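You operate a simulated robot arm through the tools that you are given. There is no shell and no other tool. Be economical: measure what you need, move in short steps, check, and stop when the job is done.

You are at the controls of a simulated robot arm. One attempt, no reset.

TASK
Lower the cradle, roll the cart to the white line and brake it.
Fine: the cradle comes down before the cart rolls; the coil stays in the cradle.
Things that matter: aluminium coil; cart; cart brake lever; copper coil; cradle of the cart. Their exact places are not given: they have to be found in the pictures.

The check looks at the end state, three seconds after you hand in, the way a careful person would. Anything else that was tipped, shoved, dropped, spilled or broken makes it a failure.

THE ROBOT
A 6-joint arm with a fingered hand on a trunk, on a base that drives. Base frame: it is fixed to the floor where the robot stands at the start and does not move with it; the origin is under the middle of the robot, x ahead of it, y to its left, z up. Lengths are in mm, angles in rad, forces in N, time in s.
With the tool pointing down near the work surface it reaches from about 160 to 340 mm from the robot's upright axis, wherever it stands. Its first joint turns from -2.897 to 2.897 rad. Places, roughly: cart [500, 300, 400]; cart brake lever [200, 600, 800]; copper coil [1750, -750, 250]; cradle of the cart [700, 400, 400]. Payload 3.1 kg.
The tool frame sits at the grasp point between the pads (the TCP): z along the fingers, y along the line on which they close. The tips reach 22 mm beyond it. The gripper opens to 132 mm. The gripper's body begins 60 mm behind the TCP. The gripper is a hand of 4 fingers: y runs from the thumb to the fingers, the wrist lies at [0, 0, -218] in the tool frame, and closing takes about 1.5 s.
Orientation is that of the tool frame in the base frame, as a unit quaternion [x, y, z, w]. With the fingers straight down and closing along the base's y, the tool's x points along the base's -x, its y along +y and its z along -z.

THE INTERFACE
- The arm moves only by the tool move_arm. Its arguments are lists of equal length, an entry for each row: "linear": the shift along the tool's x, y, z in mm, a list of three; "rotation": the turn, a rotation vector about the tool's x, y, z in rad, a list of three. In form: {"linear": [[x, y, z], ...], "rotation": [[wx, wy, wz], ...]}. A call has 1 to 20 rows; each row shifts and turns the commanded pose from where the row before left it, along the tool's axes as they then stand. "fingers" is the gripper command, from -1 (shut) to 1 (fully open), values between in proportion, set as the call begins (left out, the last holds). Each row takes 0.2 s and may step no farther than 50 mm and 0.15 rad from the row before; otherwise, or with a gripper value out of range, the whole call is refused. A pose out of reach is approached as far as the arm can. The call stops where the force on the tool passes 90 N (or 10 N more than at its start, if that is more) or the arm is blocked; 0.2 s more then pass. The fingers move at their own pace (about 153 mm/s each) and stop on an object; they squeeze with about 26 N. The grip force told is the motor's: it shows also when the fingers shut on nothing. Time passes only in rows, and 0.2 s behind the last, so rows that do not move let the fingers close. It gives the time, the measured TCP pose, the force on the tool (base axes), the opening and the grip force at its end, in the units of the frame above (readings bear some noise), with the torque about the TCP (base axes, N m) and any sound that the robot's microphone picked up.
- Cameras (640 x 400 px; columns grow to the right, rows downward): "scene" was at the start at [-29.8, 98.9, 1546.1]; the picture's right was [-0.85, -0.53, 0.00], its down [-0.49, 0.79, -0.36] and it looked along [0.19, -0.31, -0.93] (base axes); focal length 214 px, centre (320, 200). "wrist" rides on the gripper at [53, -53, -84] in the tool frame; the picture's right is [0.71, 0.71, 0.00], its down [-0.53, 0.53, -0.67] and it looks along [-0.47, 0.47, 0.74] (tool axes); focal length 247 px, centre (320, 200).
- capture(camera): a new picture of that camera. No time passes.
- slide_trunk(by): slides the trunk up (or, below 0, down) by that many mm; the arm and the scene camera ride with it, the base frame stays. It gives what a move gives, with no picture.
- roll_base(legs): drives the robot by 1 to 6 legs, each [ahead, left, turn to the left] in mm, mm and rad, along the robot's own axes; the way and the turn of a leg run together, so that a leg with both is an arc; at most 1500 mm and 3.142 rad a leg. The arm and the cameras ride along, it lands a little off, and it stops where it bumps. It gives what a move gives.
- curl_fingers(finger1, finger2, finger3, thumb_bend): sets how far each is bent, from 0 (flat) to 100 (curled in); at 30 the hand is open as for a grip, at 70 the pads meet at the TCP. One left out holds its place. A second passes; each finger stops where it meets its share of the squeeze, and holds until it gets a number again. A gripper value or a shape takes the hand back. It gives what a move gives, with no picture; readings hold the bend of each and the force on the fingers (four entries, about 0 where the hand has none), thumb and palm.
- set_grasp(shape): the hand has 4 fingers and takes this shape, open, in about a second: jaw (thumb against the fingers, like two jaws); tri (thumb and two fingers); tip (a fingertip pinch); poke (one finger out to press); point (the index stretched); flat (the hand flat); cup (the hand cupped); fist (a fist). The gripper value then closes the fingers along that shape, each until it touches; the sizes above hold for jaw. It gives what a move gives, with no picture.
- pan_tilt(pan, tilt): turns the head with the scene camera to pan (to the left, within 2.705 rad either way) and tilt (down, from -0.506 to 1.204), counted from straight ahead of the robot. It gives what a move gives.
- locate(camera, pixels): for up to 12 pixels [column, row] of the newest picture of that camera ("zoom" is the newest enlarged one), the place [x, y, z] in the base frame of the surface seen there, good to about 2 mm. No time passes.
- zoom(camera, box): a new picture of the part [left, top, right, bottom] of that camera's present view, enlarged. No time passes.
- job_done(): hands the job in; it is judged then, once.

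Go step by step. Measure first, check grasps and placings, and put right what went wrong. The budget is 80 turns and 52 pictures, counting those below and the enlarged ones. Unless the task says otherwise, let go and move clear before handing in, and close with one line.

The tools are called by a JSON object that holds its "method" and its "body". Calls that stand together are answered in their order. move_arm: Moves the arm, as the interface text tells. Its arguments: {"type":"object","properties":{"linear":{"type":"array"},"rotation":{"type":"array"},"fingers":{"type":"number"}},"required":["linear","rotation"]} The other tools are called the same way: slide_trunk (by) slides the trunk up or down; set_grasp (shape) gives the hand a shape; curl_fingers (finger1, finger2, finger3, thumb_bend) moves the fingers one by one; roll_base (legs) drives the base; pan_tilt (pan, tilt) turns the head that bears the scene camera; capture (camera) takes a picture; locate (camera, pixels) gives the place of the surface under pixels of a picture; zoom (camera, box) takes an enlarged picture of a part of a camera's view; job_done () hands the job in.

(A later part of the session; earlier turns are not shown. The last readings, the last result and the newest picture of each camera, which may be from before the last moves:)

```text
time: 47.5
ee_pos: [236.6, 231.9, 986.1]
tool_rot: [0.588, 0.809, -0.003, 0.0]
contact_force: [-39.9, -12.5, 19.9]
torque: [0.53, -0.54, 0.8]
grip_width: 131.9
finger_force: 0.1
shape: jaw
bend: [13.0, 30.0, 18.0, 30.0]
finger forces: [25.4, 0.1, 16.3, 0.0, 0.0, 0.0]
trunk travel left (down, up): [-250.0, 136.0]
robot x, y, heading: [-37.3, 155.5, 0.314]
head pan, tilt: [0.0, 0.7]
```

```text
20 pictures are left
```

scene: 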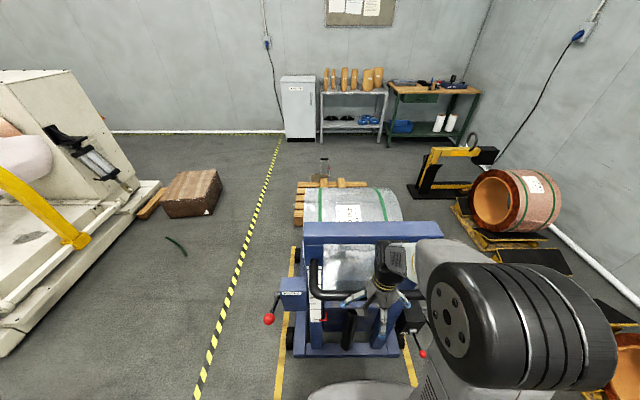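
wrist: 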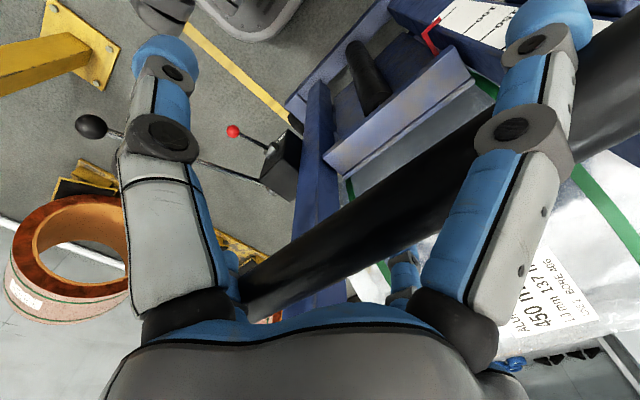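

The hand's digits sit in a cross (at ±u and ±v), so two of them lie on the bar. I'll lift, turn the hand by 45° so that two digits fall on either side of the bar.

{"method": "move_arm", "body": {"linear": [[0, -14, 0], [0, 0, -40], [0, 0, -40], [0, 0, -40], [0, 0, 0], [0, 0, 0], [0, 0, 0], [0, 0, 0], [0, 0, 0], [0, 0, 0], [0, 0, 0]], "rotation": [[0, 0, 0], [0, 0, 0], [0, 0, 0], [0, 0, 0], [0, 0, -0.131], [0, 0, -0.131], [0, 0, -0.131], [0, 0, -0.131], [0, 0, -0.131], [0, 0, -0.131], [0, 0, 0]], "fingers": 1}}

{"method": "capture", "body": {"camera": "wrist"}}

{"method": "locate", "body": {"camera": "wrist", "pixels": [[165, 60], [475, 60], [235, 245], [403, 245], [320, 100], [320, 130]]}}

```text
time: 50.0
ee_pos: [236.5, 232.3, 1106.0]
tool_rot: [0.234, 0.972, 0.001, 0.005]
contact_force: [-0.2, -0.6, 0.0]
torque: [0.01, 0.0, 0.0]
grip_width: 132.2
finger_force: 0.0
shape: jaw
bend: [30.0, 30.0, 30.0, 30.0]
finger forces: [0.0, 0.1, 0.0, 0.0, 0.0, 0.1]
trunk travel left (down, up): [-250.0, 136.0]
robot x, y, heading: [-36.2, 153.4, 0.308]
head pan, tilt: [0.0, 0.7]
```

```text
19 pictures are left
```

wrist: 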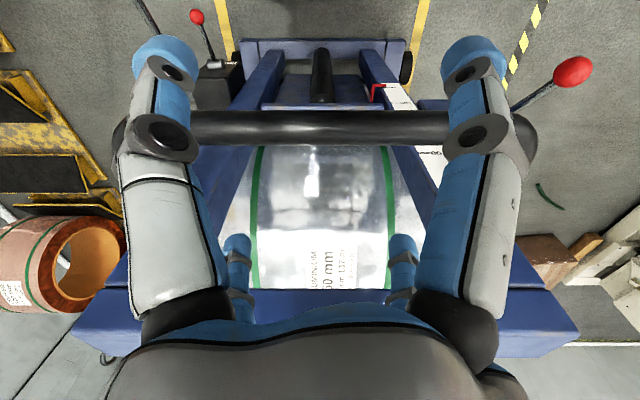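

```text
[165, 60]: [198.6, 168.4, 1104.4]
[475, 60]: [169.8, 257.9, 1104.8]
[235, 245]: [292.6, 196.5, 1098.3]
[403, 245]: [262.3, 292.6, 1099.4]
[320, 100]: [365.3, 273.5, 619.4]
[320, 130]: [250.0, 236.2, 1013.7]
```

Now two digits lie each side (u≈240 and u≈338) with the bar crossing between. Move ahead 14 mm and descend to z≈985, then close.

{"method": "move_arm", "body": {"linear": [[-10, 10, 0], [0, 0, 40], [0, 0, 40], [0, 0, 20], [0, 0, 20], [0, 0, 0]], "rotation": [[0, 0, 0], [0, 0, 0], [0, 0, 0], [0, 0, 0], [0, 0, 0], [0, 0, 0]]}}

```text
time: 51.4
ee_pos: [250.2, 235.6, 986.2]
tool_rot: [0.235, 0.972, 0.001, 0.005]
contact_force: [-0.1, 0.8, 1.1]
torque: [0.0, 0.01, -0.02]
grip_width: 132.0
finger_force: 0.0
shape: jaw
bend: [30.0, 30.0, 30.0, 30.0]
finger forces: [0.1, 0.0, 0.0, 0.0, 0.0, 0.0]
trunk travel left (down, up): [-250.0, 136.0]
robot x, y, heading: [-32.9, 154.6, 0.312]
head pan, tilt: [0.0, 0.7]
```

No contact. Lower 12 mm more for a deeper hook and close.

{"method": "move_arm", "body": {"linear": [[0, 0, 12], [0, 0, 0]], "rotation": [[0, 0, 0], [0, 0, 0]]}}

{"method": "move_arm", "body": {"linear": [[0, 0, 0], [0, 0, 0], [0, 0, 0], [0, 0, 0], [0, 0, 0], [0, 0, 0], [0, 0, 0], [0, 0, 0]], "rotation": [[0, 0, 0], [0, 0, 0], [0, 0, 0], [0, 0, 0], [0, 0, 0], [0, 0, 0], [0, 0, 0], [0, 0, 0]], "fingers": -1}}

{"method": "capture", "body": {"camera": "wrist"}}

```text
time: 52.0
ee_pos: [251.1, 235.4, 975.5]
tool_rot: [0.235, 0.972, 0.0, 0.005]
contact_force: [-0.5, 0.6, -0.2]
torque: [0.03, 0.03, -0.01]
grip_width: 131.7
finger_force: 0.0
shape: jaw
bend: [30.0, 30.0, 30.0, 30.0]
finger forces: [0.1, 0.0, 0.0, 0.1, 0.1, 0.0]
trunk travel left (down, up): [-250.0, 136.0]
robot x, y, heading: [-35.8, 151.9, 0.308]
head pan, tilt: [0.0, 0.7]
```

```text
time: 53.8
ee_pos: [251.9, 235.3, 974.4]
tool_rot: [0.235, 0.972, -0.001, 0.004]
contact_force: [2.1, 0.1, -1.1]
torque: [-0.08, 0.02, 0.06]
grip_width: 0.0
finger_force: 25.8
shape: jaw
bend: [70.0, 70.0, 70.0, 70.0]
finger forces: [3.2, 2.5, 2.4, 0.0, 0.0, 0.0]
trunk travel left (down, up): [-250.0, 136.0]
robot x, y, heading: [-37.8, 154.1, 0.31]
head pan, tilt: [0.0, 0.7]
```

```text
18 pictures are left
```

wrist: 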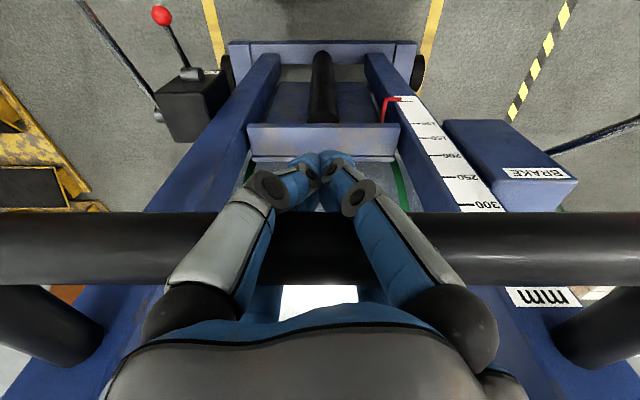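

The fingers have closed beneath the bar, so it's caged inside the hand. Test-pull 60 mm backward.

{"method": "roll_base", "body": {"legs": [[-60, 0, 0]]}}

{"method": "capture", "body": {"camera": "scene"}}

{"method": "locate", "body": {"camera": "scene", "pixels": [[300, 352], [340, 352], [395, 352], [269, 319], [370, 235]]}}

```text
time: 54.6
ee_pos: [250.3, 235.5, 979.7]
tool_rot: [0.236, 0.971, 0.018, 0.034]
contact_force: [31.9, 11.2, -31.4]
torque: [-0.33, 1.03, 0.03]
grip_width: 0.0
finger_force: 26.1
shape: jaw
bend: [70.0, 72.0, 72.0, 70.0]
finger forces: [1.2, 21.3, 20.9, 0.0, 0.1, 0.0]
trunk travel left (down, up): [-250.0, 136.0]
robot x, y, heading: [-64.2, 145.0, 0.307]
head pan, tilt: [0.0, 0.7]
stopped in leg 1: the force on the tool passed its limit at 111 N (the readings are from after the stop); the commanded pose is now the measured one
```

```text
17 pictures are left
```

scene: 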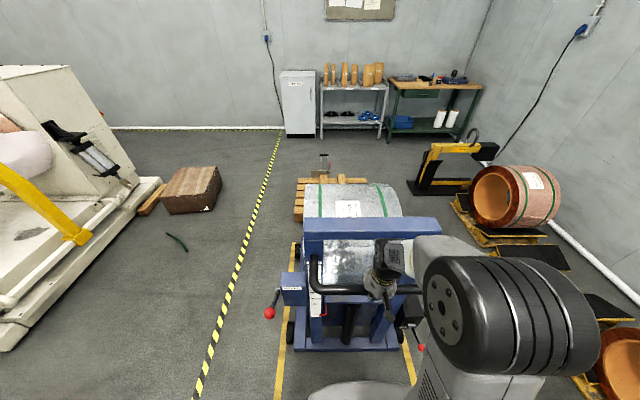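

```text
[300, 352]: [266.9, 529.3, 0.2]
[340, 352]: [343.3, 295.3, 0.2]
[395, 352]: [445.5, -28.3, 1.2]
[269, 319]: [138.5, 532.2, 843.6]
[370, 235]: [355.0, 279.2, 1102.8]
```

The cart didn't budge at 111 N and its front edge is still at u≈398–413: the brake is apparently on. I'll let go of the bar, rise, and go to the brake lever.

{"method": "move_arm", "body": {"linear": [[0, 0, 0], [0, 0, 0], [0, 0, 0], [0, 0, 0], [0, 0, 0], [0, 0, 0], [0, 0, 0], [0, 0, 0]], "rotation": [[0, 0, 0], [0, 0, 0], [0, 0, 0], [0, 0, 0], [0, 0, 0], [0, 0, 0], [0, 0, 0], [0, 0, 0]], "fingers": 1}}

{"method": "move_arm", "body": {"linear": [[0, 0, -20], [0, 0, -30], [0, 0, -40], [0, 0, -40], [0, 0, -40], [0, 0, -40], [0, 0, -40]], "rotation": [[0, 0, 0], [0, 0, 0], [0, 0, 0], [0, 0, 0], [0, 0, 0], [0, 0, 0], [0, 0, 0]]}}

```text
time: 56.4
ee_pos: [242.3, 233.0, 980.6]
tool_rot: [0.236, 0.971, 0.017, 0.033]
contact_force: [-0.9, -0.6, -0.4]
torque: [-0.02, 0.0, 0.01]
grip_width: 131.9
finger_force: 0.1
shape: jaw
bend: [30.0, 30.0, 30.0, 30.0]
finger forces: [0.0, 0.0, 0.0, 0.0, 0.1, 0.1]
trunk travel left (down, up): [-250.0, 136.0]
robot x, y, heading: [-64.2, 142.6, 0.303]
head pan, tilt: [0.0, 0.7]
```

```text
time: 58.0
ee_pos: [221.4, 229.5, 1231.1]
tool_rot: [0.234, 0.971, 0.017, 0.033]
contact_force: [0.0, -0.1, 0.7]
torque: [0.02, 0.02, 0.02]
grip_width: 131.9
finger_force: 0.0
shape: jaw
bend: [30.0, 30.0, 30.0, 30.0]
finger forces: [0.0, 0.1, 0.1, 0.0, 0.0, 0.0]
trunk travel left (down, up): [-250.0, 136.0]
robot x, y, heading: [-61.2, 140.5, 0.311]
head pan, tilt: [0.0, 0.7]
```

Correct the small tilt, close the hand, drive left toward the brake lever, and position above its knob (u≈294, v≈464, z≈858).

{"method": "roll_base", "body": {"legs": [[30, 200, 0]]}}

{"method": "move_arm", "body": {"linear": [[0, 0, 0], [32.3, 20.5, 0], [32.3, 20.5, 0], [32.3, 20.5, 0], [0, 0, 0], [0, 0, 0], [0, 0, 0]], "rotation": [[0.052, 0.052, 0], [0, 0, 0], [0, 0, 0], [0, 0, 0], [0, 0, 0], [0, 0, 0], [0, 0, 0]], "fingers": -1}}

{"method": "capture", "body": {"camera": "wrist"}}

```text
time: 59.6
ee_pos: [191.1, 429.5, 1230.9]
tool_rot: [0.234, 0.971, 0.015, 0.034]
contact_force: [0.0, 0.1, 0.8]
torque: [0.02, -0.02, 0.0]
grip_width: 131.8
finger_force: 0.0
shape: jaw
bend: [30.0, 30.0, 30.0, 30.0]
finger forces: [0.0, 0.1, 0.0, 0.1, 0.1, 0.1]
trunk travel left (down, up): [-250.0, 136.0]
robot x, y, heading: [-98.2, 343.5, 0.309]
head pan, tilt: [0.0, 0.7]
```

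```text
time: 61.2
ee_pos: [131.1, 528.4, 1228.5]
tool_rot: [0.235, 0.972, -0.002, 0.002]
contact_force: [0.0, 0.3, 0.3]
torque: [-0.01, 0.0, -0.01]
grip_width: 0.0
finger_force: 25.8
shape: jaw
bend: [70.0, 70.0, 70.0, 70.0]
finger forces: [0.0, 0.1, 0.1, 0.0, 0.1, 0.0]
trunk travel left (down, up): [-250.0, 136.0]
robot x, y, heading: [-100.7, 341.0, 0.311]
head pan, tilt: [0.0, 0.7]
```

```text
16 pictures are left
```

wrist: 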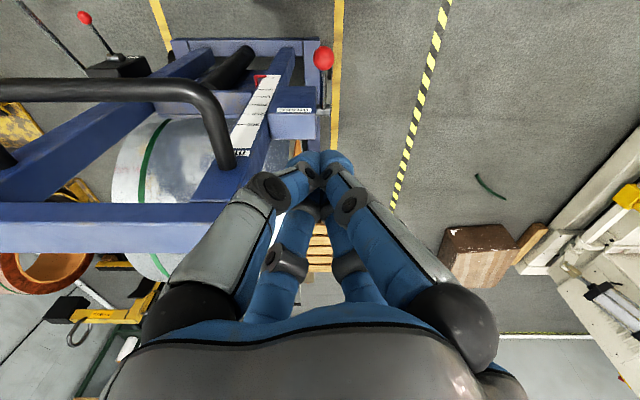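

{"method": "locate", "body": {"camera": "wrist", "pixels": [[323, 57], [323, 80], [323, 95], [323, 107], [295, 125], [310, 107], [328, 107]]}}

{"method": "move_arm", "body": {"linear": [[0, 0, 45], [0, 0, 45], [0, 0, 45], [0, 0, 45], [0, 0, 45]], "rotation": [[0, 0, 0], [0, 0, 0], [0, 0, 0], [0, 0, 0], [0, 0, 0]]}}

{"method": "capture", "body": {"camera": "wrist"}}

{"method": "locate", "body": {"camera": "wrist", "pixels": [[323, 60], [323, 100], [323, 120], [318, 140], [290, 125], [330, 90]]}}

```text
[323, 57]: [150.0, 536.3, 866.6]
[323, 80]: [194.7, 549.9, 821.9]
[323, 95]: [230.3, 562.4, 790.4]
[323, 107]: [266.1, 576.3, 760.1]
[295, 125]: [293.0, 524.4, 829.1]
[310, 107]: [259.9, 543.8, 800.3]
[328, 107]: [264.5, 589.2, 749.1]
```

```text
time: 62.4
ee_pos: [130.1, 527.2, 1001.9]
tool_rot: [0.236, 0.972, -0.002, 0.001]
contact_force: [-0.2, 0.3, 0.5]
torque: [0.01, 0.0, 0.0]
grip_width: 0.3
finger_force: 26.4
shape: jaw
bend: [70.0, 70.0, 70.0, 70.0]
finger forces: [0.0, 0.0, 0.0, 0.1, 0.0, 0.1]
trunk travel left (down, up): [-250.0, 136.0]
robot x, y, heading: [-96.4, 347.4, 0.309]
head pan, tilt: [0.0, 0.7]
```

```text
15 pictures are left
```

wrist: 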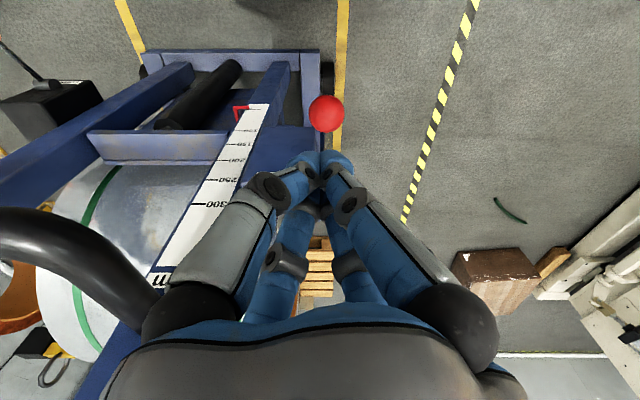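

```text
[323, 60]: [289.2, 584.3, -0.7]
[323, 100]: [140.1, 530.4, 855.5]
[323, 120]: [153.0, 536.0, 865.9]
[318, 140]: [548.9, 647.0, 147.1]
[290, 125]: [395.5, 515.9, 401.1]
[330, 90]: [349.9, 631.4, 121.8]
```

Brake lever: pivot ≈(u427, z750), knob centre ≈(u303, v465, z853), 40° above horizontal. Come down on the knob and press along its arc.

{"method": "move_arm", "body": {"linear": [[-12, 12, 20], [0, 0, 40], [0, 0, 30], [0, 0, 12], [0, 0, 8], [5.6, -5.6, 11.5], [5.6, -5.6, 11.5], [4.2, -4.2, 13], [4.2, -4.2, 13]], "rotation": [[0, 0, 0], [0, 0, 0], [0, 0, 0], [0, 0, 0], [0, 0, 0], [0, 0, 0], [0, 0, 0], [0, 0, 0], [0, 0, 0]]}}

{"method": "capture", "body": {"camera": "wrist"}}

```text
time: 64.4
ee_pos: [123.9, 521.9, 845.8]
tool_rot: [0.236, 0.972, -0.001, 0.002]
contact_force: [0.5, -0.8, 1.0]
torque: [0.02, 0.02, 0.01]
grip_width: 0.1
finger_force: 26.0
shape: jaw
bend: [70.0, 70.0, 70.0, 70.0]
finger forces: [0.0, 0.0, 0.0, 0.0, 0.0, 0.0]
trunk travel left (down, up): [-250.0, 136.0]
robot x, y, heading: [-93.7, 342.5, 0.311]
head pan, tilt: [0.0, 0.7]
```

```text
14 pictures are left
```

wrist: 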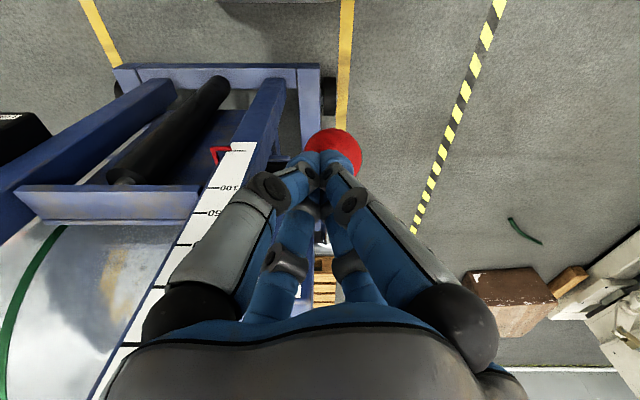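

Almost no force with the tip at z≈824. Check where the ball is now.

{"method": "locate", "body": {"camera": "wrist", "pixels": [[333, 140], [333, 132], [350, 150], [320, 140]]}}

{"method": "move_arm", "body": {"linear": [[2, -2, 13], [2, -2, 13], [1, -1, 13], [0, 0, 13]], "rotation": [[0, 0, 0], [0, 0, 0], [0, 0, 0], [0, 0, 0]]}}

{"method": "capture", "body": {"camera": "wrist"}}

```text
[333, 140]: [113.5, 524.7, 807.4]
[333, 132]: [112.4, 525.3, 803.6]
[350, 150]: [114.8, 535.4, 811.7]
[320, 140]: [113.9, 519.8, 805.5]
```

```text
time: 65.4
ee_pos: [115.8, 519.4, 793.2]
tool_rot: [0.235, 0.972, -0.003, -0.003]
contact_force: [-0.2, 0.0, -0.4]
torque: [-0.02, 0.01, -0.05]
grip_width: 0.0
finger_force: 26.2
shape: jaw
bend: [70.0, 70.0, 70.0, 70.0]
finger forces: [0.0, 0.1, 0.0, 0.0, 0.0, 0.0]
trunk travel left (down, up): [-250.0, 136.0]
robot x, y, heading: [-98.0, 341.8, 0.307]
head pan, tilt: [0.0, 0.7]
```

```text
13 pictures are left
```

wrist: 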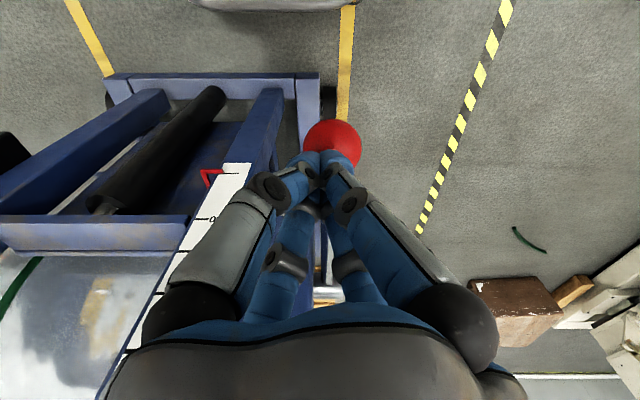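

The lever follows freely downward (now about horizontal). Continue along the arc to its stop.

{"method": "move_arm", "body": {"linear": [[0, 0, 14], [-1.5, 1.5, 14], [-2, 2, 14], [-3, 3, 13], [-4, 4, 13], [-5, 5, 12], [-5, 5, 12], [-5, 5, 12]], "rotation": [[0, 0, 0], [0, 0, 0], [0, 0, 0], [0, 0, 0], [0, 0, 0], [0, 0, 0], [0, 0, 0], [0, 0, 0]]}}

{"method": "capture", "body": {"camera": "wrist"}}

{"method": "locate", "body": {"camera": "wrist", "pixels": [[333, 125], [333, 140], [350, 140]]}}

```text
time: 67.2
ee_pos: [150.5, 530.5, 697.0]
tool_rot: [0.236, 0.972, 0.002, 0.005]
contact_force: [-2.7, -6.6, 65.1]
torque: [-0.01, 0.32, 0.0]
grip_width: 0.0
finger_force: 25.7
shape: jaw
bend: [70.0, 70.0, 70.0, 70.0]
finger forces: [114.3, 0.0, 0.0, 0.0, 0.1, 0.1]
out of reach, approached as far as the arm can: row 1
trunk travel left (down, up): [-250.0, 136.0]
robot x, y, heading: [-92.0, 342.1, 0.304]
head pan, tilt: [0.0, 0.7]
```

```text
12 pictures are left
```

wrist: 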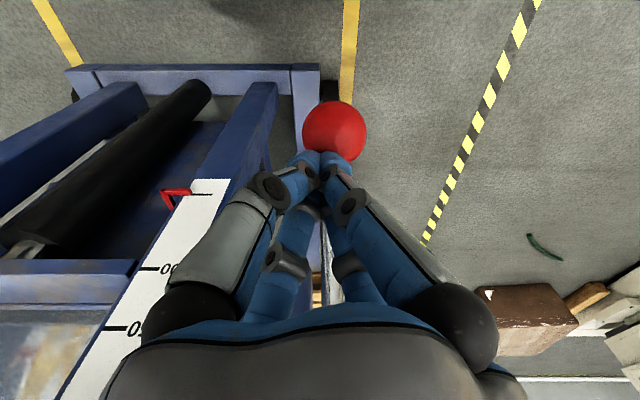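

```text
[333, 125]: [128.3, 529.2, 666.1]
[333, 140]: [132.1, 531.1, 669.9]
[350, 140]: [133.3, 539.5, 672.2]
```

The lever reached its lower stop (65 N, ball at z≈655). Rise, go back to the handle with the hand open, and test whether the cart now rolls.

{"method": "move_arm", "body": {"linear": [[0, 0, -20], [0, 0, -47], [0, 0, -47], [0, 0, -47], [0, 0, -47], [0, 0, -47], [0, 0, -47], [0, 0, -47], [0, 0, -47], [0, 0, -47], [0, 0, -47], [0, 0, -44]], "rotation": [[0, 0, 0], [0, 0, 0], [0, 0, 0], [0, 0, 0], [0, 0, 0], [0, 0, 0], [0, 0, 0], [0, 0, 0], [0, 0, 0], [0, 0, 0], [0, 0, 0], [0, 0, 0]]}}

{"method": "roll_base", "body": {"legs": [[0, -200, 0]]}}

{"method": "move_arm", "body": {"linear": [[-26, -23.3, 0], [-26, -23.3, 0], [-26, -23.3, 0], [0, 0, 0], [0, 0, 0], [0, 0, 0]], "rotation": [[0, 0, 0], [0, 0, 0], [0, 0, 0], [0, 0, 0], [0, 0, 0], [0, 0, 0]], "fingers": 1}}

```text
time: 69.8
ee_pos: [149.3, 533.2, 1217.9]
tool_rot: [0.235, 0.972, -0.003, 0.002]
contact_force: [-0.4, 0.6, 0.4]
torque: [0.04, -0.01, 0.0]
grip_width: 0.0
finger_force: 25.7
shape: jaw
bend: [70.0, 70.0, 70.0, 70.0]
finger forces: [0.0, 0.0, 0.1, 0.0, 0.0, 0.0]
out of reach, approached as far as the arm can: row 2
trunk travel left (down, up): [-250.0, 136.0]
robot x, y, heading: [-95.6, 343.1, 0.312]
head pan, tilt: [0.0, 0.7]
```

```text
time: 71.4
ee_pos: [210.6, 340.9, 1216.2]
tool_rot: [0.235, 0.972, -0.003, 0.001]
contact_force: [0.9, 0.5, 0.1]
torque: [0.01, 0.05, 0.0]
grip_width: 0.1
finger_force: 26.7
shape: jaw
bend: [70.0, 70.0, 70.0, 70.0]
finger forces: [0.0, 0.0, 0.0, 0.0, 0.0, 0.0]
trunk travel left (down, up): [-250.0, 136.0]
robot x, y, heading: [-33.3, 155.7, 0.312]
head pan, tilt: [0.0, 0.7]
```

```text
time: 72.8
ee_pos: [248.1, 245.3, 1216.0]
tool_rot: [0.235, 0.972, -0.002, 0.002]
contact_force: [-0.7, 0.5, 0.0]
torque: [-0.02, 0.02, 0.02]
grip_width: 131.7
finger_force: 0.0
shape: jaw
bend: [30.0, 30.0, 30.0, 30.0]
finger forces: [0.0, 0.0, 0.0, 0.0, 0.0, 0.0]
trunk travel left (down, up): [-250.0, 136.0]
robot x, y, heading: [-32.4, 150.4, 0.308]
head pan, tilt: [0.0, 0.7]
```

TCP u≈310, v≈159, over the bar. Descend 240 mm, close, and test-pull 60 mm.

{"method": "move_arm", "body": {"linear": [[0, 0, 45], [0, 0, 45], [0, 0, 40], [0, 0, 40], [0, 0, 30], [0, 0, 20], [0, 0, 20], [0, 0, 0]], "rotation": [[0, 0, 0], [0, 0, 0], [0, 0, 0], [0, 0, 0], [0, 0, 0], [0, 0, 0], [0, 0, 0], [0, 0, 0]]}}

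{"method": "move_arm", "body": {"linear": [[0, 0, 0], [0, 0, 0], [0, 0, 0], [0, 0, 0], [0, 0, 0], [0, 0, 0], [0, 0, 0], [0, 0, 0]], "rotation": [[0, 0, 0], [0, 0, 0], [0, 0, 0], [0, 0, 0], [0, 0, 0], [0, 0, 0], [0, 0, 0], [0, 0, 0]], "fingers": -1}}

{"method": "roll_base", "body": {"legs": [[-60, 0, 0]]}}

```text
time: 74.6
ee_pos: [249.6, 243.1, 977.5]
tool_rot: [0.235, 0.972, -0.002, 0.003]
contact_force: [-0.3, 0.0, -0.9]
torque: [0.0, 0.02, -0.01]
grip_width: 132.0
finger_force: 0.0
shape: jaw
bend: [30.0, 30.0, 30.0, 30.0]
finger forces: [0.0, 0.1, 0.0, 0.0, 0.0, 0.1]
trunk travel left (down, up): [-250.0, 136.0]
robot x, y, heading: [-32.0, 150.9, 0.308]
head pan, tilt: [0.0, 0.7]
```

```text
time: 76.4
ee_pos: [250.0, 243.7, 977.3]
tool_rot: [0.235, 0.972, -0.002, 0.001]
contact_force: [-0.4, 0.1, -3.6]
torque: [-0.02, 0.06, 0.03]
grip_width: 0.3
finger_force: 25.6
shape: jaw
bend: [70.0, 71.0, 70.0, 70.0]
finger forces: [3.8, 3.2, 2.6, 0.1, 1.5, 0.0]
trunk travel left (down, up): [-250.0, 136.0]
robot x, y, heading: [-36.0, 153.5, 0.31]
head pan, tilt: [0.0, 0.7]
```

```text
time: 77.3
ee_pos: [227.5, 236.0, 980.1]
tool_rot: [0.235, 0.972, 0.005, 0.013]
contact_force: [-12.8, -4.3, -14.0]
torque: [0.06, -0.16, 0.02]
grip_width: 0.0
finger_force: 26.0
shape: jaw
bend: [70.0, 71.0, 71.0, 70.0]
finger forces: [10.0, 3.9, 2.9, 0.1, 9.8, 0.1]
trunk travel left (down, up): [-250.0, 136.0]
robot x, y, heading: [-63.3, 144.2, 0.309]
head pan, tilt: [0.0, 0.7]
stopped in leg 1: the force on the tool passed its limit at 103 N (the readings are from after the stop); the commanded pose is now the measured one
```

The cart now rolls (hand and bar moved ≈25 mm): the brake is released with the lever down. The jerk trips the force limit, so I'll pull in gentle short legs.

{"method": "roll_base", "body": {"legs": [[-12, 0, 0], [-15, 0, 0], [-15, 0, 0], [-15, 0, 0], [-15, 0, 0], [-15, 0, 0]]}}

```text
time: 79.9
ee_pos: [152.7, 211.8, 980.9]
tool_rot: [0.236, 0.972, 0.009, 0.02]
contact_force: [4.9, 0.7, -15.5]
torque: [-0.02, 0.08, -0.05]
grip_width: 0.1
finger_force: 26.5
shape: jaw
bend: [70.0, 71.0, 71.0, 71.0]
finger forces: [5.8, 9.2, 6.7, 0.0, 8.0, 0.0]
trunk travel left (down, up): [-250.0, 136.0]
robot x, y, heading: [-147.1, 116.8, 0.311]
head pan, tilt: [0.0, 0.7]
```

That works smoothly (≈80 mm of travel). Continue with slightly longer legs.

{"method": "roll_base", "body": {"legs": [[-15, 0, 0], [-22, 0, 0], [-22, 0, 0], [-22, 0, 0], [-22, 0, 0], [-22, 0, 0]]}}

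{"method": "capture", "body": {"camera": "scene"}}

{"method": "locate", "body": {"camera": "scene", "pixels": [[300, 350], [345, 350], [390, 350], [290, 335], [268, 355], [265, 340]]}}

```text
time: 82.7
ee_pos: [26.9, 173.5, 980.5]
tool_rot: [0.234, 0.972, 0.007, 0.016]
contact_force: [2.0, -0.4, 0.2]
torque: [0.06, 0.0, -0.12]
grip_width: 0.0
finger_force: 25.7
shape: jaw
bend: [70.0, 72.0, 72.0, 72.0]
finger forces: [3.6, 6.3, 4.7, 0.0, 7.1, 0.0]
trunk travel left (down, up): [-250.0, 136.0]
robot x, y, heading: [-262.1, 75.6, 0.308]
head pan, tilt: [0.0, 0.7]
```

```text
11 pictures are left
```

scene: 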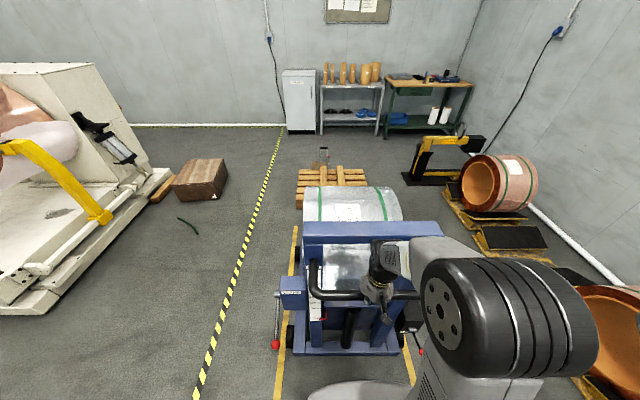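

```text
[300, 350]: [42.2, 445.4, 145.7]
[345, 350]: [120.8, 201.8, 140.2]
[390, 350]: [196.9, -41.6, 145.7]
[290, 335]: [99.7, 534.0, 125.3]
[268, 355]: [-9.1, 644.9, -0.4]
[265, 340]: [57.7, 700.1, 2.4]
```

Front edge now at u≈165–175; the coil rests well. About 590 mm remain; continue.

{"method": "roll_base", "body": {"legs": [[-17, 0, 0], [-24, 0, 0], [-24, 0, 0], [-24, 0, 0], [-24, 0, 0], [-24, 0, 0]]}}

{"method": "roll_base", "body": {"legs": [[-17, 0, 0], [-24, 0, 0], [-24, 0, 0], [-24, 0, 0], [-24, 0, 0], [-24, 0, 0]]}}

{"method": "roll_base", "body": {"legs": [[-17, 0, 0], [-24, 0, 0], [-24, 0, 0], [-24, 0, 0], [-24, 0, 0], [-24, 0, 0]]}}

{"method": "capture", "body": {"camera": "scene"}}

{"method": "locate", "body": {"camera": "scene", "pixels": [[300, 354], [345, 354], [390, 354], [300, 351], [345, 351], [390, 351], [276, 343]]}}

```text
time: 85.5
ee_pos: [-103.3, 131.2, 980.1]
tool_rot: [0.235, 0.972, 0.006, 0.015]
contact_force: [5.5, 0.9, -6.6]
torque: [0.01, 0.07, -0.05]
grip_width: 0.2
finger_force: 25.9
shape: jaw
bend: [70.0, 71.0, 72.0, 71.0]
finger forces: [3.1, 7.4, 5.0, 0.0, 5.7, 0.0]
trunk travel left (down, up): [-250.0, 136.0]
robot x, y, heading: [-396.9, 36.2, 0.312]
head pan, tilt: [0.0, 0.7]
```

```text
time: 88.3
ee_pos: [-238.8, 88.4, 979.7]
tool_rot: [0.235, 0.972, 0.004, 0.011]
contact_force: [-2.7, -3.0, 1.6]
torque: [0.02, -0.07, -0.09]
grip_width: 0.0
finger_force: 25.9
shape: jaw
bend: [70.0, 72.0, 72.0, 71.0]
finger forces: [2.6, 3.3, 2.1, 0.0, 6.1, 0.0]
trunk travel left (down, up): [-250.0, 136.0]
robot x, y, heading: [-528.3, -5.1, 0.308]
head pan, tilt: [0.0, 0.7]
```

```text
time: 91.2
ee_pos: [-367.8, 46.4, 978.5]
tool_rot: [0.235, 0.972, 0.005, 0.012]
contact_force: [8.0, 1.2, -0.9]
torque: [-0.05, 0.15, -0.07]
grip_width: 0.1
finger_force: 26.1
shape: jaw
bend: [70.0, 71.0, 72.0, 71.0]
finger forces: [1.3, 6.8, 4.2, 0.0, 2.6, 0.1]
trunk travel left (down, up): [-250.0, 136.0]
robot x, y, heading: [-658.8, -48.0, 0.313]
head pan, tilt: [0.0, 0.7]
```

```text
10 pictures are left
```

scene: 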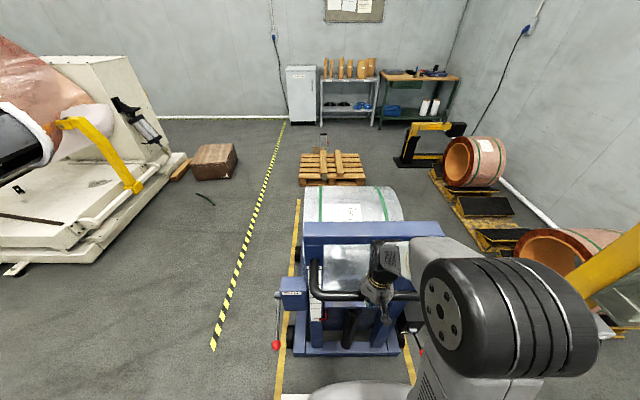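

```text
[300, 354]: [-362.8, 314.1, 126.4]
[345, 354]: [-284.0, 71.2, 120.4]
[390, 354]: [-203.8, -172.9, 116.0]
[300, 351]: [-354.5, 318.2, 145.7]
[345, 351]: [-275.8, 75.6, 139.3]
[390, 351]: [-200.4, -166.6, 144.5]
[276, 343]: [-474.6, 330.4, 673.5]
```

Front face is at u≈-249; the white line (u≈-423) shows at (298,396). Pull another ~135 mm and re-measure, including the line.

{"method": "roll_base", "body": {"legs": [[-17, 0, 0], [-24, 0, 0], [-24, 0, 0], [-24, 0, 0], [-24, 0, 0], [-20, 0, 0]]}}

{"method": "pan_tilt", "body": {"pan": 0.35, "tilt": 0.95}}

{"method": "capture", "body": {"camera": "scene"}}

```text
time: 94.0
ee_pos: [-498.7, 4.2, 978.9]
tool_rot: [0.234, 0.972, 0.002, 0.008]
contact_force: [2.3, 0.3, 1.3]
torque: [0.0, 0.02, -0.09]
grip_width: 0.0
finger_force: 25.4
shape: jaw
bend: [70.0, 72.0, 72.0, 71.0]
finger forces: [0.9, 3.6, 2.5, 0.0, 2.9, 0.1]
trunk travel left (down, up): [-250.0, 136.0]
robot x, y, heading: [-785.6, -87.4, 0.313]
head pan, tilt: [0.0, 0.7]
```

```text
time: 94.8
ee_pos: [-503.0, 2.8, 979.8]
tool_rot: [0.234, 0.972, 0.002, 0.009]
contact_force: [-20.6, -6.4, -10.6]
torque: [0.17, -0.42, -0.03]
grip_width: 0.1
finger_force: 25.8
shape: jaw
bend: [70.0, 71.0, 72.0, 72.0]
finger forces: [9.6, 0.6, 0.2, 0.1, 15.0, 0.0]
trunk travel left (down, up): [-250.0, 136.0]
robot x, y, heading: [-784.8, -85.9, 0.312]
head pan, tilt: [0.351, 0.949]
```

```text
9 pictures are left
```

scene: 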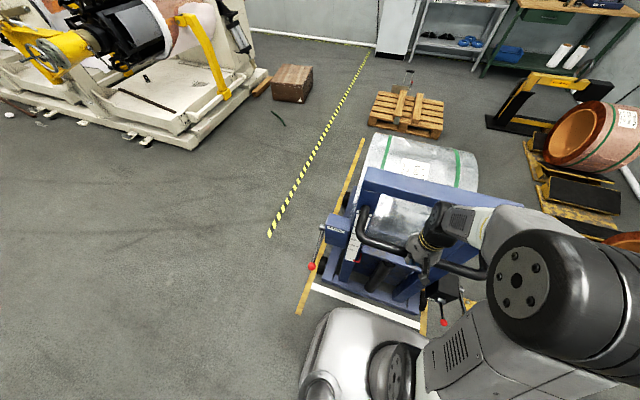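

{"method": "zoom", "body": {"camera": "scene", "box": [290, 230, 450, 330]}}

{"method": "locate", "body": {"camera": "scene", "pixels": [[330, 279], [370, 297], [410, 314], [320, 287], [360, 304], [400, 321], [325, 291], [326, 285], [311, 266], [322, 267]]}}

```text
4.00 times, centred on (370, 280) of scene
```

zoom: 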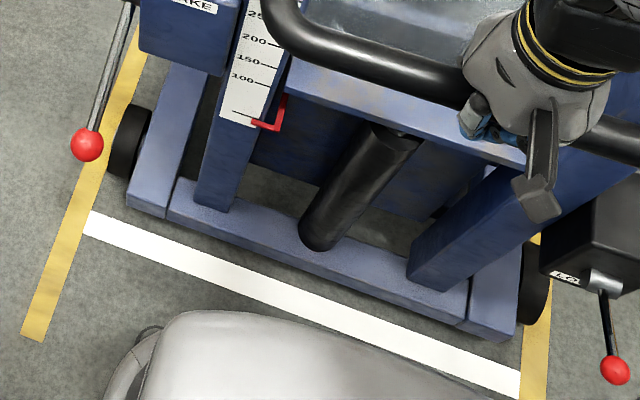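

```text
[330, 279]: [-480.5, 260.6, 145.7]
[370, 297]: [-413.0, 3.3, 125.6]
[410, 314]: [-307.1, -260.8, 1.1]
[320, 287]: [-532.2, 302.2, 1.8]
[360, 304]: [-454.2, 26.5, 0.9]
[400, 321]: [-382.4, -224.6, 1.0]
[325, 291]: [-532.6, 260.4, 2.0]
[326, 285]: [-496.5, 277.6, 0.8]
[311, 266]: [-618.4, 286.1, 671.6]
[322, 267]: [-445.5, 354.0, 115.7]
```

{"method": "locate", "body": {"camera": "zoom", "pixels": [[120, 218], [110, 236], [250, 276], [244, 292], [450, 352], [444, 370], [160, 221], [300, 272], [440, 318], [130, 172], [518, 300]]}}

```text
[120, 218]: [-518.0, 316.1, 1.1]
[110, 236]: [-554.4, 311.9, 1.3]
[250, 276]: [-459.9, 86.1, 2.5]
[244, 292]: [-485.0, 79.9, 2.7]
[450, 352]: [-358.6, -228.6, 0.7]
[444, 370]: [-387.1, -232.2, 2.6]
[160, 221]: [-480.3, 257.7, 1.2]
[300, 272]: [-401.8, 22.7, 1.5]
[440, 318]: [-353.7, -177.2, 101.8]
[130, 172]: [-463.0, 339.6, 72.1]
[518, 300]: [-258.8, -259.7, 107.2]
```

The line spans u≈-404…-442, the cart's front edge is at ≈-391. Pull ~42 mm more so the front edge sits on the line.

{"method": "roll_base", "body": {"legs": [[-14, 0, 0], [-14, 0, 0], [-8, 0, 0], [-6, 0, 0]]}}

{"method": "move_arm", "body": {"linear": [[0, 0, 0], [0, 0, 0], [0, 0, 0], [0, 0, 0], [0, 0, 0], [0, 0, 0], [0, 0, 0], [0, 0, 0]], "rotation": [[0, 0, 0], [0, 0, 0], [0, 0, 0], [0, 0, 0], [0, 0, 0], [0, 0, 0], [0, 0, 0], [0, 0, 0]]}}

{"method": "zoom", "body": {"camera": "scene", "box": [290, 230, 450, 330]}}

{"method": "locate", "body": {"camera": "zoom", "pixels": [[145, 210], [300, 270], [440, 318], [465, 328], [88, 145], [100, 110], [130, 60]]}}

```text
time: 96.6
ee_pos: [-552.1, -11.8, 976.8]
tool_rot: [0.235, 0.972, -0.001, 0.003]
contact_force: [-40.7, -12.6, -17.2]
torque: [0.36, -0.91, 0.03]
grip_width: 0.0
finger_force: 26.3
shape: jaw
bend: [70.0, 71.0, 72.0, 72.0]
finger forces: [21.8, 0.0, 0.0, 0.0, 24.6, 0.0]
trunk travel left (down, up): [-250.0, 136.0]
robot x, y, heading: [-827.4, -103.0, 0.311]
head pan, tilt: [0.351, 0.949]
```

```text
time: 98.4
ee_pos: [-545.6, -10.3, 976.2]
tool_rot: [0.234, 0.972, -0.003, 0.001]
contact_force: [-5.5, -1.1, -0.3]
torque: [0.06, -0.11, 0.01]
grip_width: 0.0
finger_force: 25.9
shape: jaw
bend: [70.0, 71.0, 72.0, 72.0]
finger forces: [2.9, 0.1, 0.0, 0.0, 2.6, 0.0]
trunk travel left (down, up): [-250.0, 136.0]
robot x, y, heading: [-826.1, -103.4, 0.317]
head pan, tilt: [0.351, 0.949]
```

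```text
4.00 times, centred on (370, 280) of scene
```

zoom: 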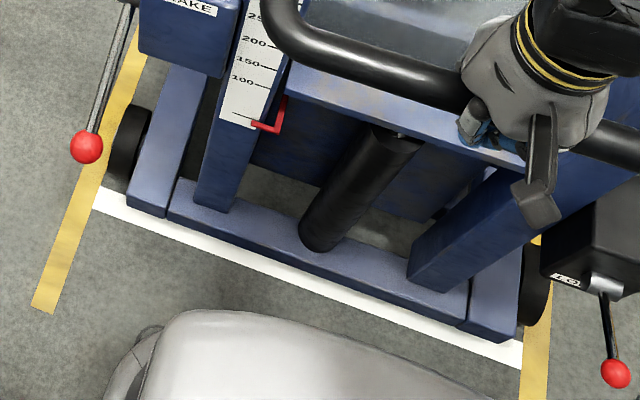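

```text
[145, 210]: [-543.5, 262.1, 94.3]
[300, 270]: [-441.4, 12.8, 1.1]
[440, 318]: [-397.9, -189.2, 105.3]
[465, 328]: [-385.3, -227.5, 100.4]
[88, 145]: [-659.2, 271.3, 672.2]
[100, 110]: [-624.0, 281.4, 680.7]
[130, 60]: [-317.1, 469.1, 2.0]
```

The front edge now lies on the line (u≈-437) and the cart is at rest. Open the hand, rise, and move over to the brake lever.

{"method": "move_arm", "body": {"linear": [[0, 0, 0], [0, 0, 0], [0, 0, 0], [0, 0, 0], [0, 0, 0], [0, 0, 0], [0, 0, 0], [0, 0, 0], [0, 0, -20], [0, 0, -30], [0, 0, -40], [0, 0, -40], [0, 0, -40], [0, 0, -40], [0, 0, -35]], "rotation": [[0, 0, 0], [0, 0, 0], [0, 0, 0], [0, 0, 0], [0, 0, 0], [0, 0, 0], [0, 0, 0], [0, 0, 0], [0, 0, 0], [0, 0, 0], [0, 0, 0], [0, 0, 0], [0, 0, 0], [0, 0, 0], [0, 0, 0]], "fingers": 1}}

{"method": "roll_base", "body": {"legs": [[0, 200, 0]]}}

{"method": "move_arm", "body": {"linear": [[26.7, 23.3, 0], [26.7, 23.3, 0], [26.7, 23.3, 0], [0, 0, 0]], "rotation": [[0, 0, 0], [0, 0, 0], [0, 0, 0], [0, 0, 0]]}}

{"method": "capture", "body": {"camera": "wrist"}}

```text
time: 101.6
ee_pos: [-543.3, -8.4, 1222.3]
tool_rot: [0.234, 0.972, -0.003, 0.001]
contact_force: [-0.3, 0.3, -0.3]
torque: [-0.01, 0.01, -0.01]
grip_width: 132.1
finger_force: 0.0
shape: jaw
bend: [30.0, 30.0, 30.0, 30.0]
finger forces: [0.0, 0.1, 0.1, 0.0, 0.1, 0.0]
trunk travel left (down, up): [-250.0, 136.0]
robot x, y, heading: [-825.6, -103.5, 0.312]
head pan, tilt: [0.351, 0.949]
```

```text
time: 103.2
ee_pos: [-605.8, 180.3, 1221.4]
tool_rot: [0.234, 0.972, -0.003, 0.0]
contact_force: [-0.4, 0.6, 0.1]
torque: [0.0, -0.03, -0.01]
grip_width: 132.0
finger_force: 0.0
shape: jaw
bend: [30.0, 30.0, 30.0, 30.0]
finger forces: [0.0, 0.1, 0.0, 0.0, 0.0, 0.0]
trunk travel left (down, up): [-250.0, 136.0]
robot x, y, heading: [-886.7, 87.7, 0.314]
head pan, tilt: [0.351, 0.949]
```

```text
time: 104.2
ee_pos: [-644.6, 279.1, 1222.1]
tool_rot: [0.234, 0.972, -0.003, 0.0]
contact_force: [-0.8, -0.8, 0.4]
torque: [-0.01, -0.01, -0.02]
grip_width: 131.8
finger_force: 0.0
shape: jaw
bend: [30.0, 30.0, 30.0, 30.0]
finger forces: [0.0, 0.0, 0.1, 0.0, 0.1, 0.0]
trunk travel left (down, up): [-250.0, 136.0]
robot x, y, heading: [-887.6, 86.6, 0.309]
head pan, tilt: [0.351, 0.949]
```

```text
6 pictures are left
```

wrist: 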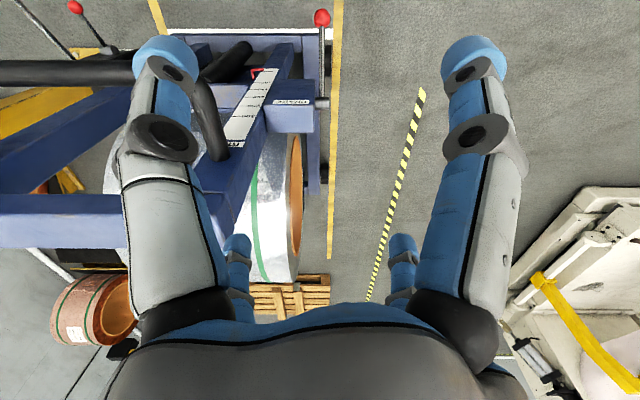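

{"method": "locate", "body": {"camera": "wrist", "pixels": [[322, 17], [322, 20], [322, 13], [322, 45], [322, 70], [322, 90], [325, 102], [230, 32], [195, 34]]}}

```text
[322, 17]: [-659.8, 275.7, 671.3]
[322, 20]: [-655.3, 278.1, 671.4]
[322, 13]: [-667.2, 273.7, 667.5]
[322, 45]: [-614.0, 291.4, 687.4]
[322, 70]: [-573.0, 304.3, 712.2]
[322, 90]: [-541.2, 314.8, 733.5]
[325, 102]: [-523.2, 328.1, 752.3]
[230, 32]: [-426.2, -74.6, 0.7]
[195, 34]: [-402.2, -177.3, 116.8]
```

Ball centre ≈(u-542, v461, z655), lever 31° below horizontal, pivot ≈(u-398, z745). Lower the trunk a little, shift over the ball with the hand open, and descend.

{"method": "slide_trunk", "body": {"by": -90}}

{"method": "move_arm", "body": {"linear": [[7, -7, 0], [0, 0, 45], [0, 0, 45], [0, 0, 45], [0, 0, 45], [0, 0, 45], [0, 0, 45], [0, 0, 45], [0, 0, 45], [0, 0, 30], [0, 0, 0]], "rotation": [[0, 0, 0], [0, 0, 0], [0, 0, 0], [0, 0, 0], [0, 0, 0], [0, 0, 0], [0, 0, 0], [0, 0, 0], [0, 0, 0], [0, 0, 0], [0, 0, 0]], "fingers": 1}}

```text
time: 105.5
ee_pos: [-643.7, 279.6, 1132.2]
tool_rot: [0.235, 0.972, -0.002, 0.0]
contact_force: [0.0, -0.3, 0.7]
torque: [0.03, -0.01, 0.0]
grip_width: 131.9
finger_force: 0.1
shape: jaw
bend: [30.0, 30.0, 30.0, 30.0]
finger forces: [0.1, 0.1, 0.0, 0.0, 0.1, 0.1]
trunk travel left (down, up): [-160.0, 226.0]
robot x, y, heading: [-887.2, 87.4, 0.312]
head pan, tilt: [0.351, 0.949]
```

```text
time: 107.8
ee_pos: [-655.0, 274.9, 742.4]
tool_rot: [0.235, 0.972, -0.003, 0.0]
contact_force: [-0.5, 0.2, -0.2]
torque: [-0.03, 0.0, 0.02]
grip_width: 132.0
finger_force: 0.0
shape: jaw
bend: [30.0, 30.0, 30.0, 30.0]
finger forces: [0.1, 0.1, 0.0, 0.0, 0.1, 0.0]
trunk travel left (down, up): [-160.0, 226.0]
robot x, y, heading: [-885.8, 85.8, 0.309]
head pan, tilt: [0.351, 0.949]
```

Over the ball, no contact. Descend to z≈635 and look.

{"method": "move_arm", "body": {"linear": [[2, 2, 30], [0, 0, 30], [0, 0, 25], [0, 0, 22], [0, 0, 0]], "rotation": [[0, 0, 0], [0, 0, 0], [0, 0, 0], [0, 0, 0], [0, 0, 0]]}}

{"method": "capture", "body": {"camera": "wrist"}}

{"method": "locate", "body": {"camera": "wrist", "pixels": [[320, 200], [320, 170], [320, 230]]}}

```text
time: 109.0
ee_pos: [-653.6, 275.8, 634.2]
tool_rot: [0.235, 0.972, -0.003, -0.001]
contact_force: [0.2, 0.1, -0.1]
torque: [0.04, -0.01, 0.0]
grip_width: 132.2
finger_force: 0.0
shape: jaw
bend: [30.0, 30.0, 30.0, 30.0]
finger forces: [0.0, 0.1, 0.0, 0.0, 0.0, 0.0]
trunk travel left (down, up): [-160.0, 226.0]
robot x, y, heading: [-890.7, 90.0, 0.311]
head pan, tilt: [0.351, 0.949]
```

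```text
5 pictures are left
```

wrist: 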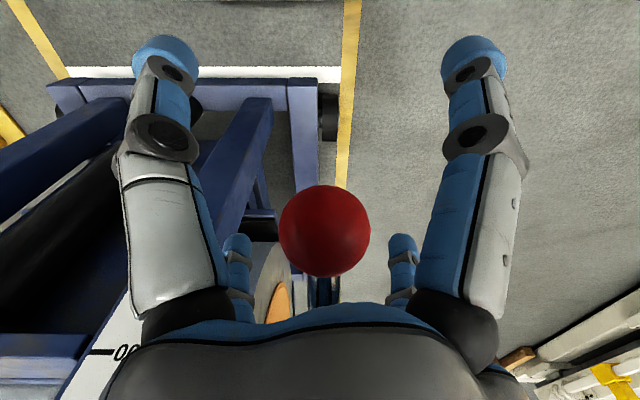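

```text
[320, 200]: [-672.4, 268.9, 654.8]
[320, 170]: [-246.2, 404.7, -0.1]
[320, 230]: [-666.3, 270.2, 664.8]
```

Ball is centred between the digits. Lower 6 mm more and close beneath it.

{"method": "move_arm", "body": {"linear": [[0, 0, 6], [0, 0, 0]], "rotation": [[0, 0, 0], [0, 0, 0]]}}

{"method": "move_arm", "body": {"linear": [[0, 0, 0], [0, 0, 0], [0, 0, 0], [0, 0, 0], [0, 0, 0], [0, 0, 0], [0, 0, 0], [0, 0, 0]], "rotation": [[0, 0, 0], [0, 0, 0], [0, 0, 0], [0, 0, 0], [0, 0, 0], [0, 0, 0], [0, 0, 0], [0, 0, 0]], "fingers": -1}}

```text
time: 109.7
ee_pos: [-654.0, 276.4, 629.2]
tool_rot: [0.234, 0.972, -0.003, 0.0]
contact_force: [0.2, 1.0, 1.1]
torque: [0.01, -0.02, 0.0]
grip_width: 132.0
finger_force: 0.0
shape: jaw
bend: [30.0, 30.0, 30.0, 30.0]
finger forces: [0.0, 0.0, 0.1, 0.0, 0.0, 0.0]
trunk travel left (down, up): [-160.0, 226.0]
robot x, y, heading: [-888.1, 83.6, 0.305]
head pan, tilt: [0.351, 0.949]
```

```text
time: 111.5
ee_pos: [-654.3, 276.2, 629.1]
tool_rot: [0.234, 0.972, -0.004, 0.0]
contact_force: [-6.0, 5.6, -3.0]
torque: [-0.13, -0.18, 0.0]
grip_width: 0.0
finger_force: 25.8
shape: jaw
bend: [70.0, 70.0, 70.0, 70.0]
finger forces: [9.2, 4.5, 0.9, 0.0, 0.9, 0.0]
trunk travel left (down, up): [-160.0, 226.0]
robot x, y, heading: [-885.3, 87.9, 0.313]
head pan, tilt: [0.351, 0.949]
```

The ball is caged. Lift it along its arc to horizontal first.

{"method": "move_arm", "body": {"linear": [[4.2, -4.2, -10], [3.6, -3.6, -11], [3.1, -3.1, -11], [2.6, -2.6, -11], [2, -2, -11.5], [1.5, -1.5, -11.5], [0.8, -0.8, -11.7], [0.3, -0.3, -11.8]], "rotation": [[0, 0, 0], [0, 0, 0], [0, 0, 0], [0, 0, 0], [0, 0, 0], [0, 0, 0], [0, 0, 0], [0, 0, 0]]}}

```text
time: 113.2
ee_pos: [-678.7, 269.1, 719.4]
tool_rot: [0.234, 0.972, -0.003, -0.001]
contact_force: [2.7, 2.4, -2.2]
torque: [-0.11, 0.06, 0.01]
grip_width: 0.1
finger_force: 26.2
shape: jaw
bend: [70.0, 70.0, 70.0, 70.0]
finger forces: [0.2, 3.6, 1.1, 0.0, 0.0, 0.0]
trunk travel left (down, up): [-160.0, 226.0]
robot x, y, heading: [-885.4, 89.4, 0.307]
head pan, tilt: [0.351, 0.949]
```

Contact persists, low forces. Continue the arc to the upper stop.

{"method": "move_arm", "body": {"linear": [[-0.3, 0.3, -11.8], [-0.8, 0.8, -11.7], [-1.5, 1.5, -11.5], [-2, 2, -11.5], [-2.6, 2.6, -11], [-3.1, 3.1, -11], [-3.6, 3.6, -11], [-4.2, 4.2, -10]], "rotation": [[0, 0, 0], [0, 0, 0], [0, 0, 0], [0, 0, 0], [0, 0, 0], [0, 0, 0], [0, 0, 0], [0, 0, 0]]}}

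{"method": "capture", "body": {"camera": "wrist"}}

{"method": "locate", "body": {"camera": "wrist", "pixels": [[320, 210], [320, 230], [320, 250]]}}

```text
time: 115.0
ee_pos: [-651.4, 277.8, 806.6]
tool_rot: [0.234, 0.972, -0.003, 0.0]
contact_force: [18.9, 6.0, -16.9]
torque: [-0.3, 0.84, -0.03]
grip_width: 0.0
finger_force: 26.5
shape: jaw
bend: [70.0, 70.0, 70.0, 70.0]
finger forces: [0.1, 13.4, 11.9, 0.0, 0.0, 0.0]
trunk travel left (down, up): [-160.0, 226.0]
robot x, y, heading: [-888.9, 87.7, 0.311]
head pan, tilt: [0.351, 0.949]
```

```text
4 pictures are left
```

wrist: 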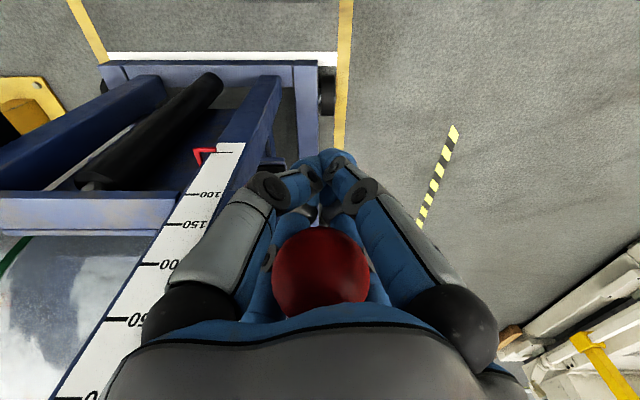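

```text
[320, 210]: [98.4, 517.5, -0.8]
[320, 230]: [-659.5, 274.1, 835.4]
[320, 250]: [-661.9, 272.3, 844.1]
```

The ball came up within the cage (z≈845, near its original 853). Press on along the arc to the stop.

{"method": "move_arm", "body": {"linear": [[-3.5, 3.5, -6.5], [-3.5, 3.5, -6.5], [-4, 4, -6.5], [-4, 4, -6], [-4, 4, -5]], "rotation": [[0, 0, 0], [0, 0, 0], [0, 0, 0], [0, 0, 0], [0, 0, 0]]}}

```text
time: 116.2
ee_pos: [-641.6, 281.0, 828.6]
tool_rot: [0.234, 0.972, -0.017, -0.011]
contact_force: [-5.1, 10.9, -41.0]
torque: [-0.19, -0.14, 0.04]
grip_width: 0.0
finger_force: 25.8
shape: jaw
bend: [70.0, 70.0, 70.0, 75.0]
finger forces: [16.8, 20.5, 9.5, 0.0, 17.6, 0.0]
trunk travel left (down, up): [-160.0, 226.0]
robot x, y, heading: [-889.0, 84.9, 0.311]
head pan, tilt: [0.351, 0.949]
stopped in row 5: the force on the tool passed its limit at 97 N (the readings are from after the stop); the commanded pose is now the measured one
```

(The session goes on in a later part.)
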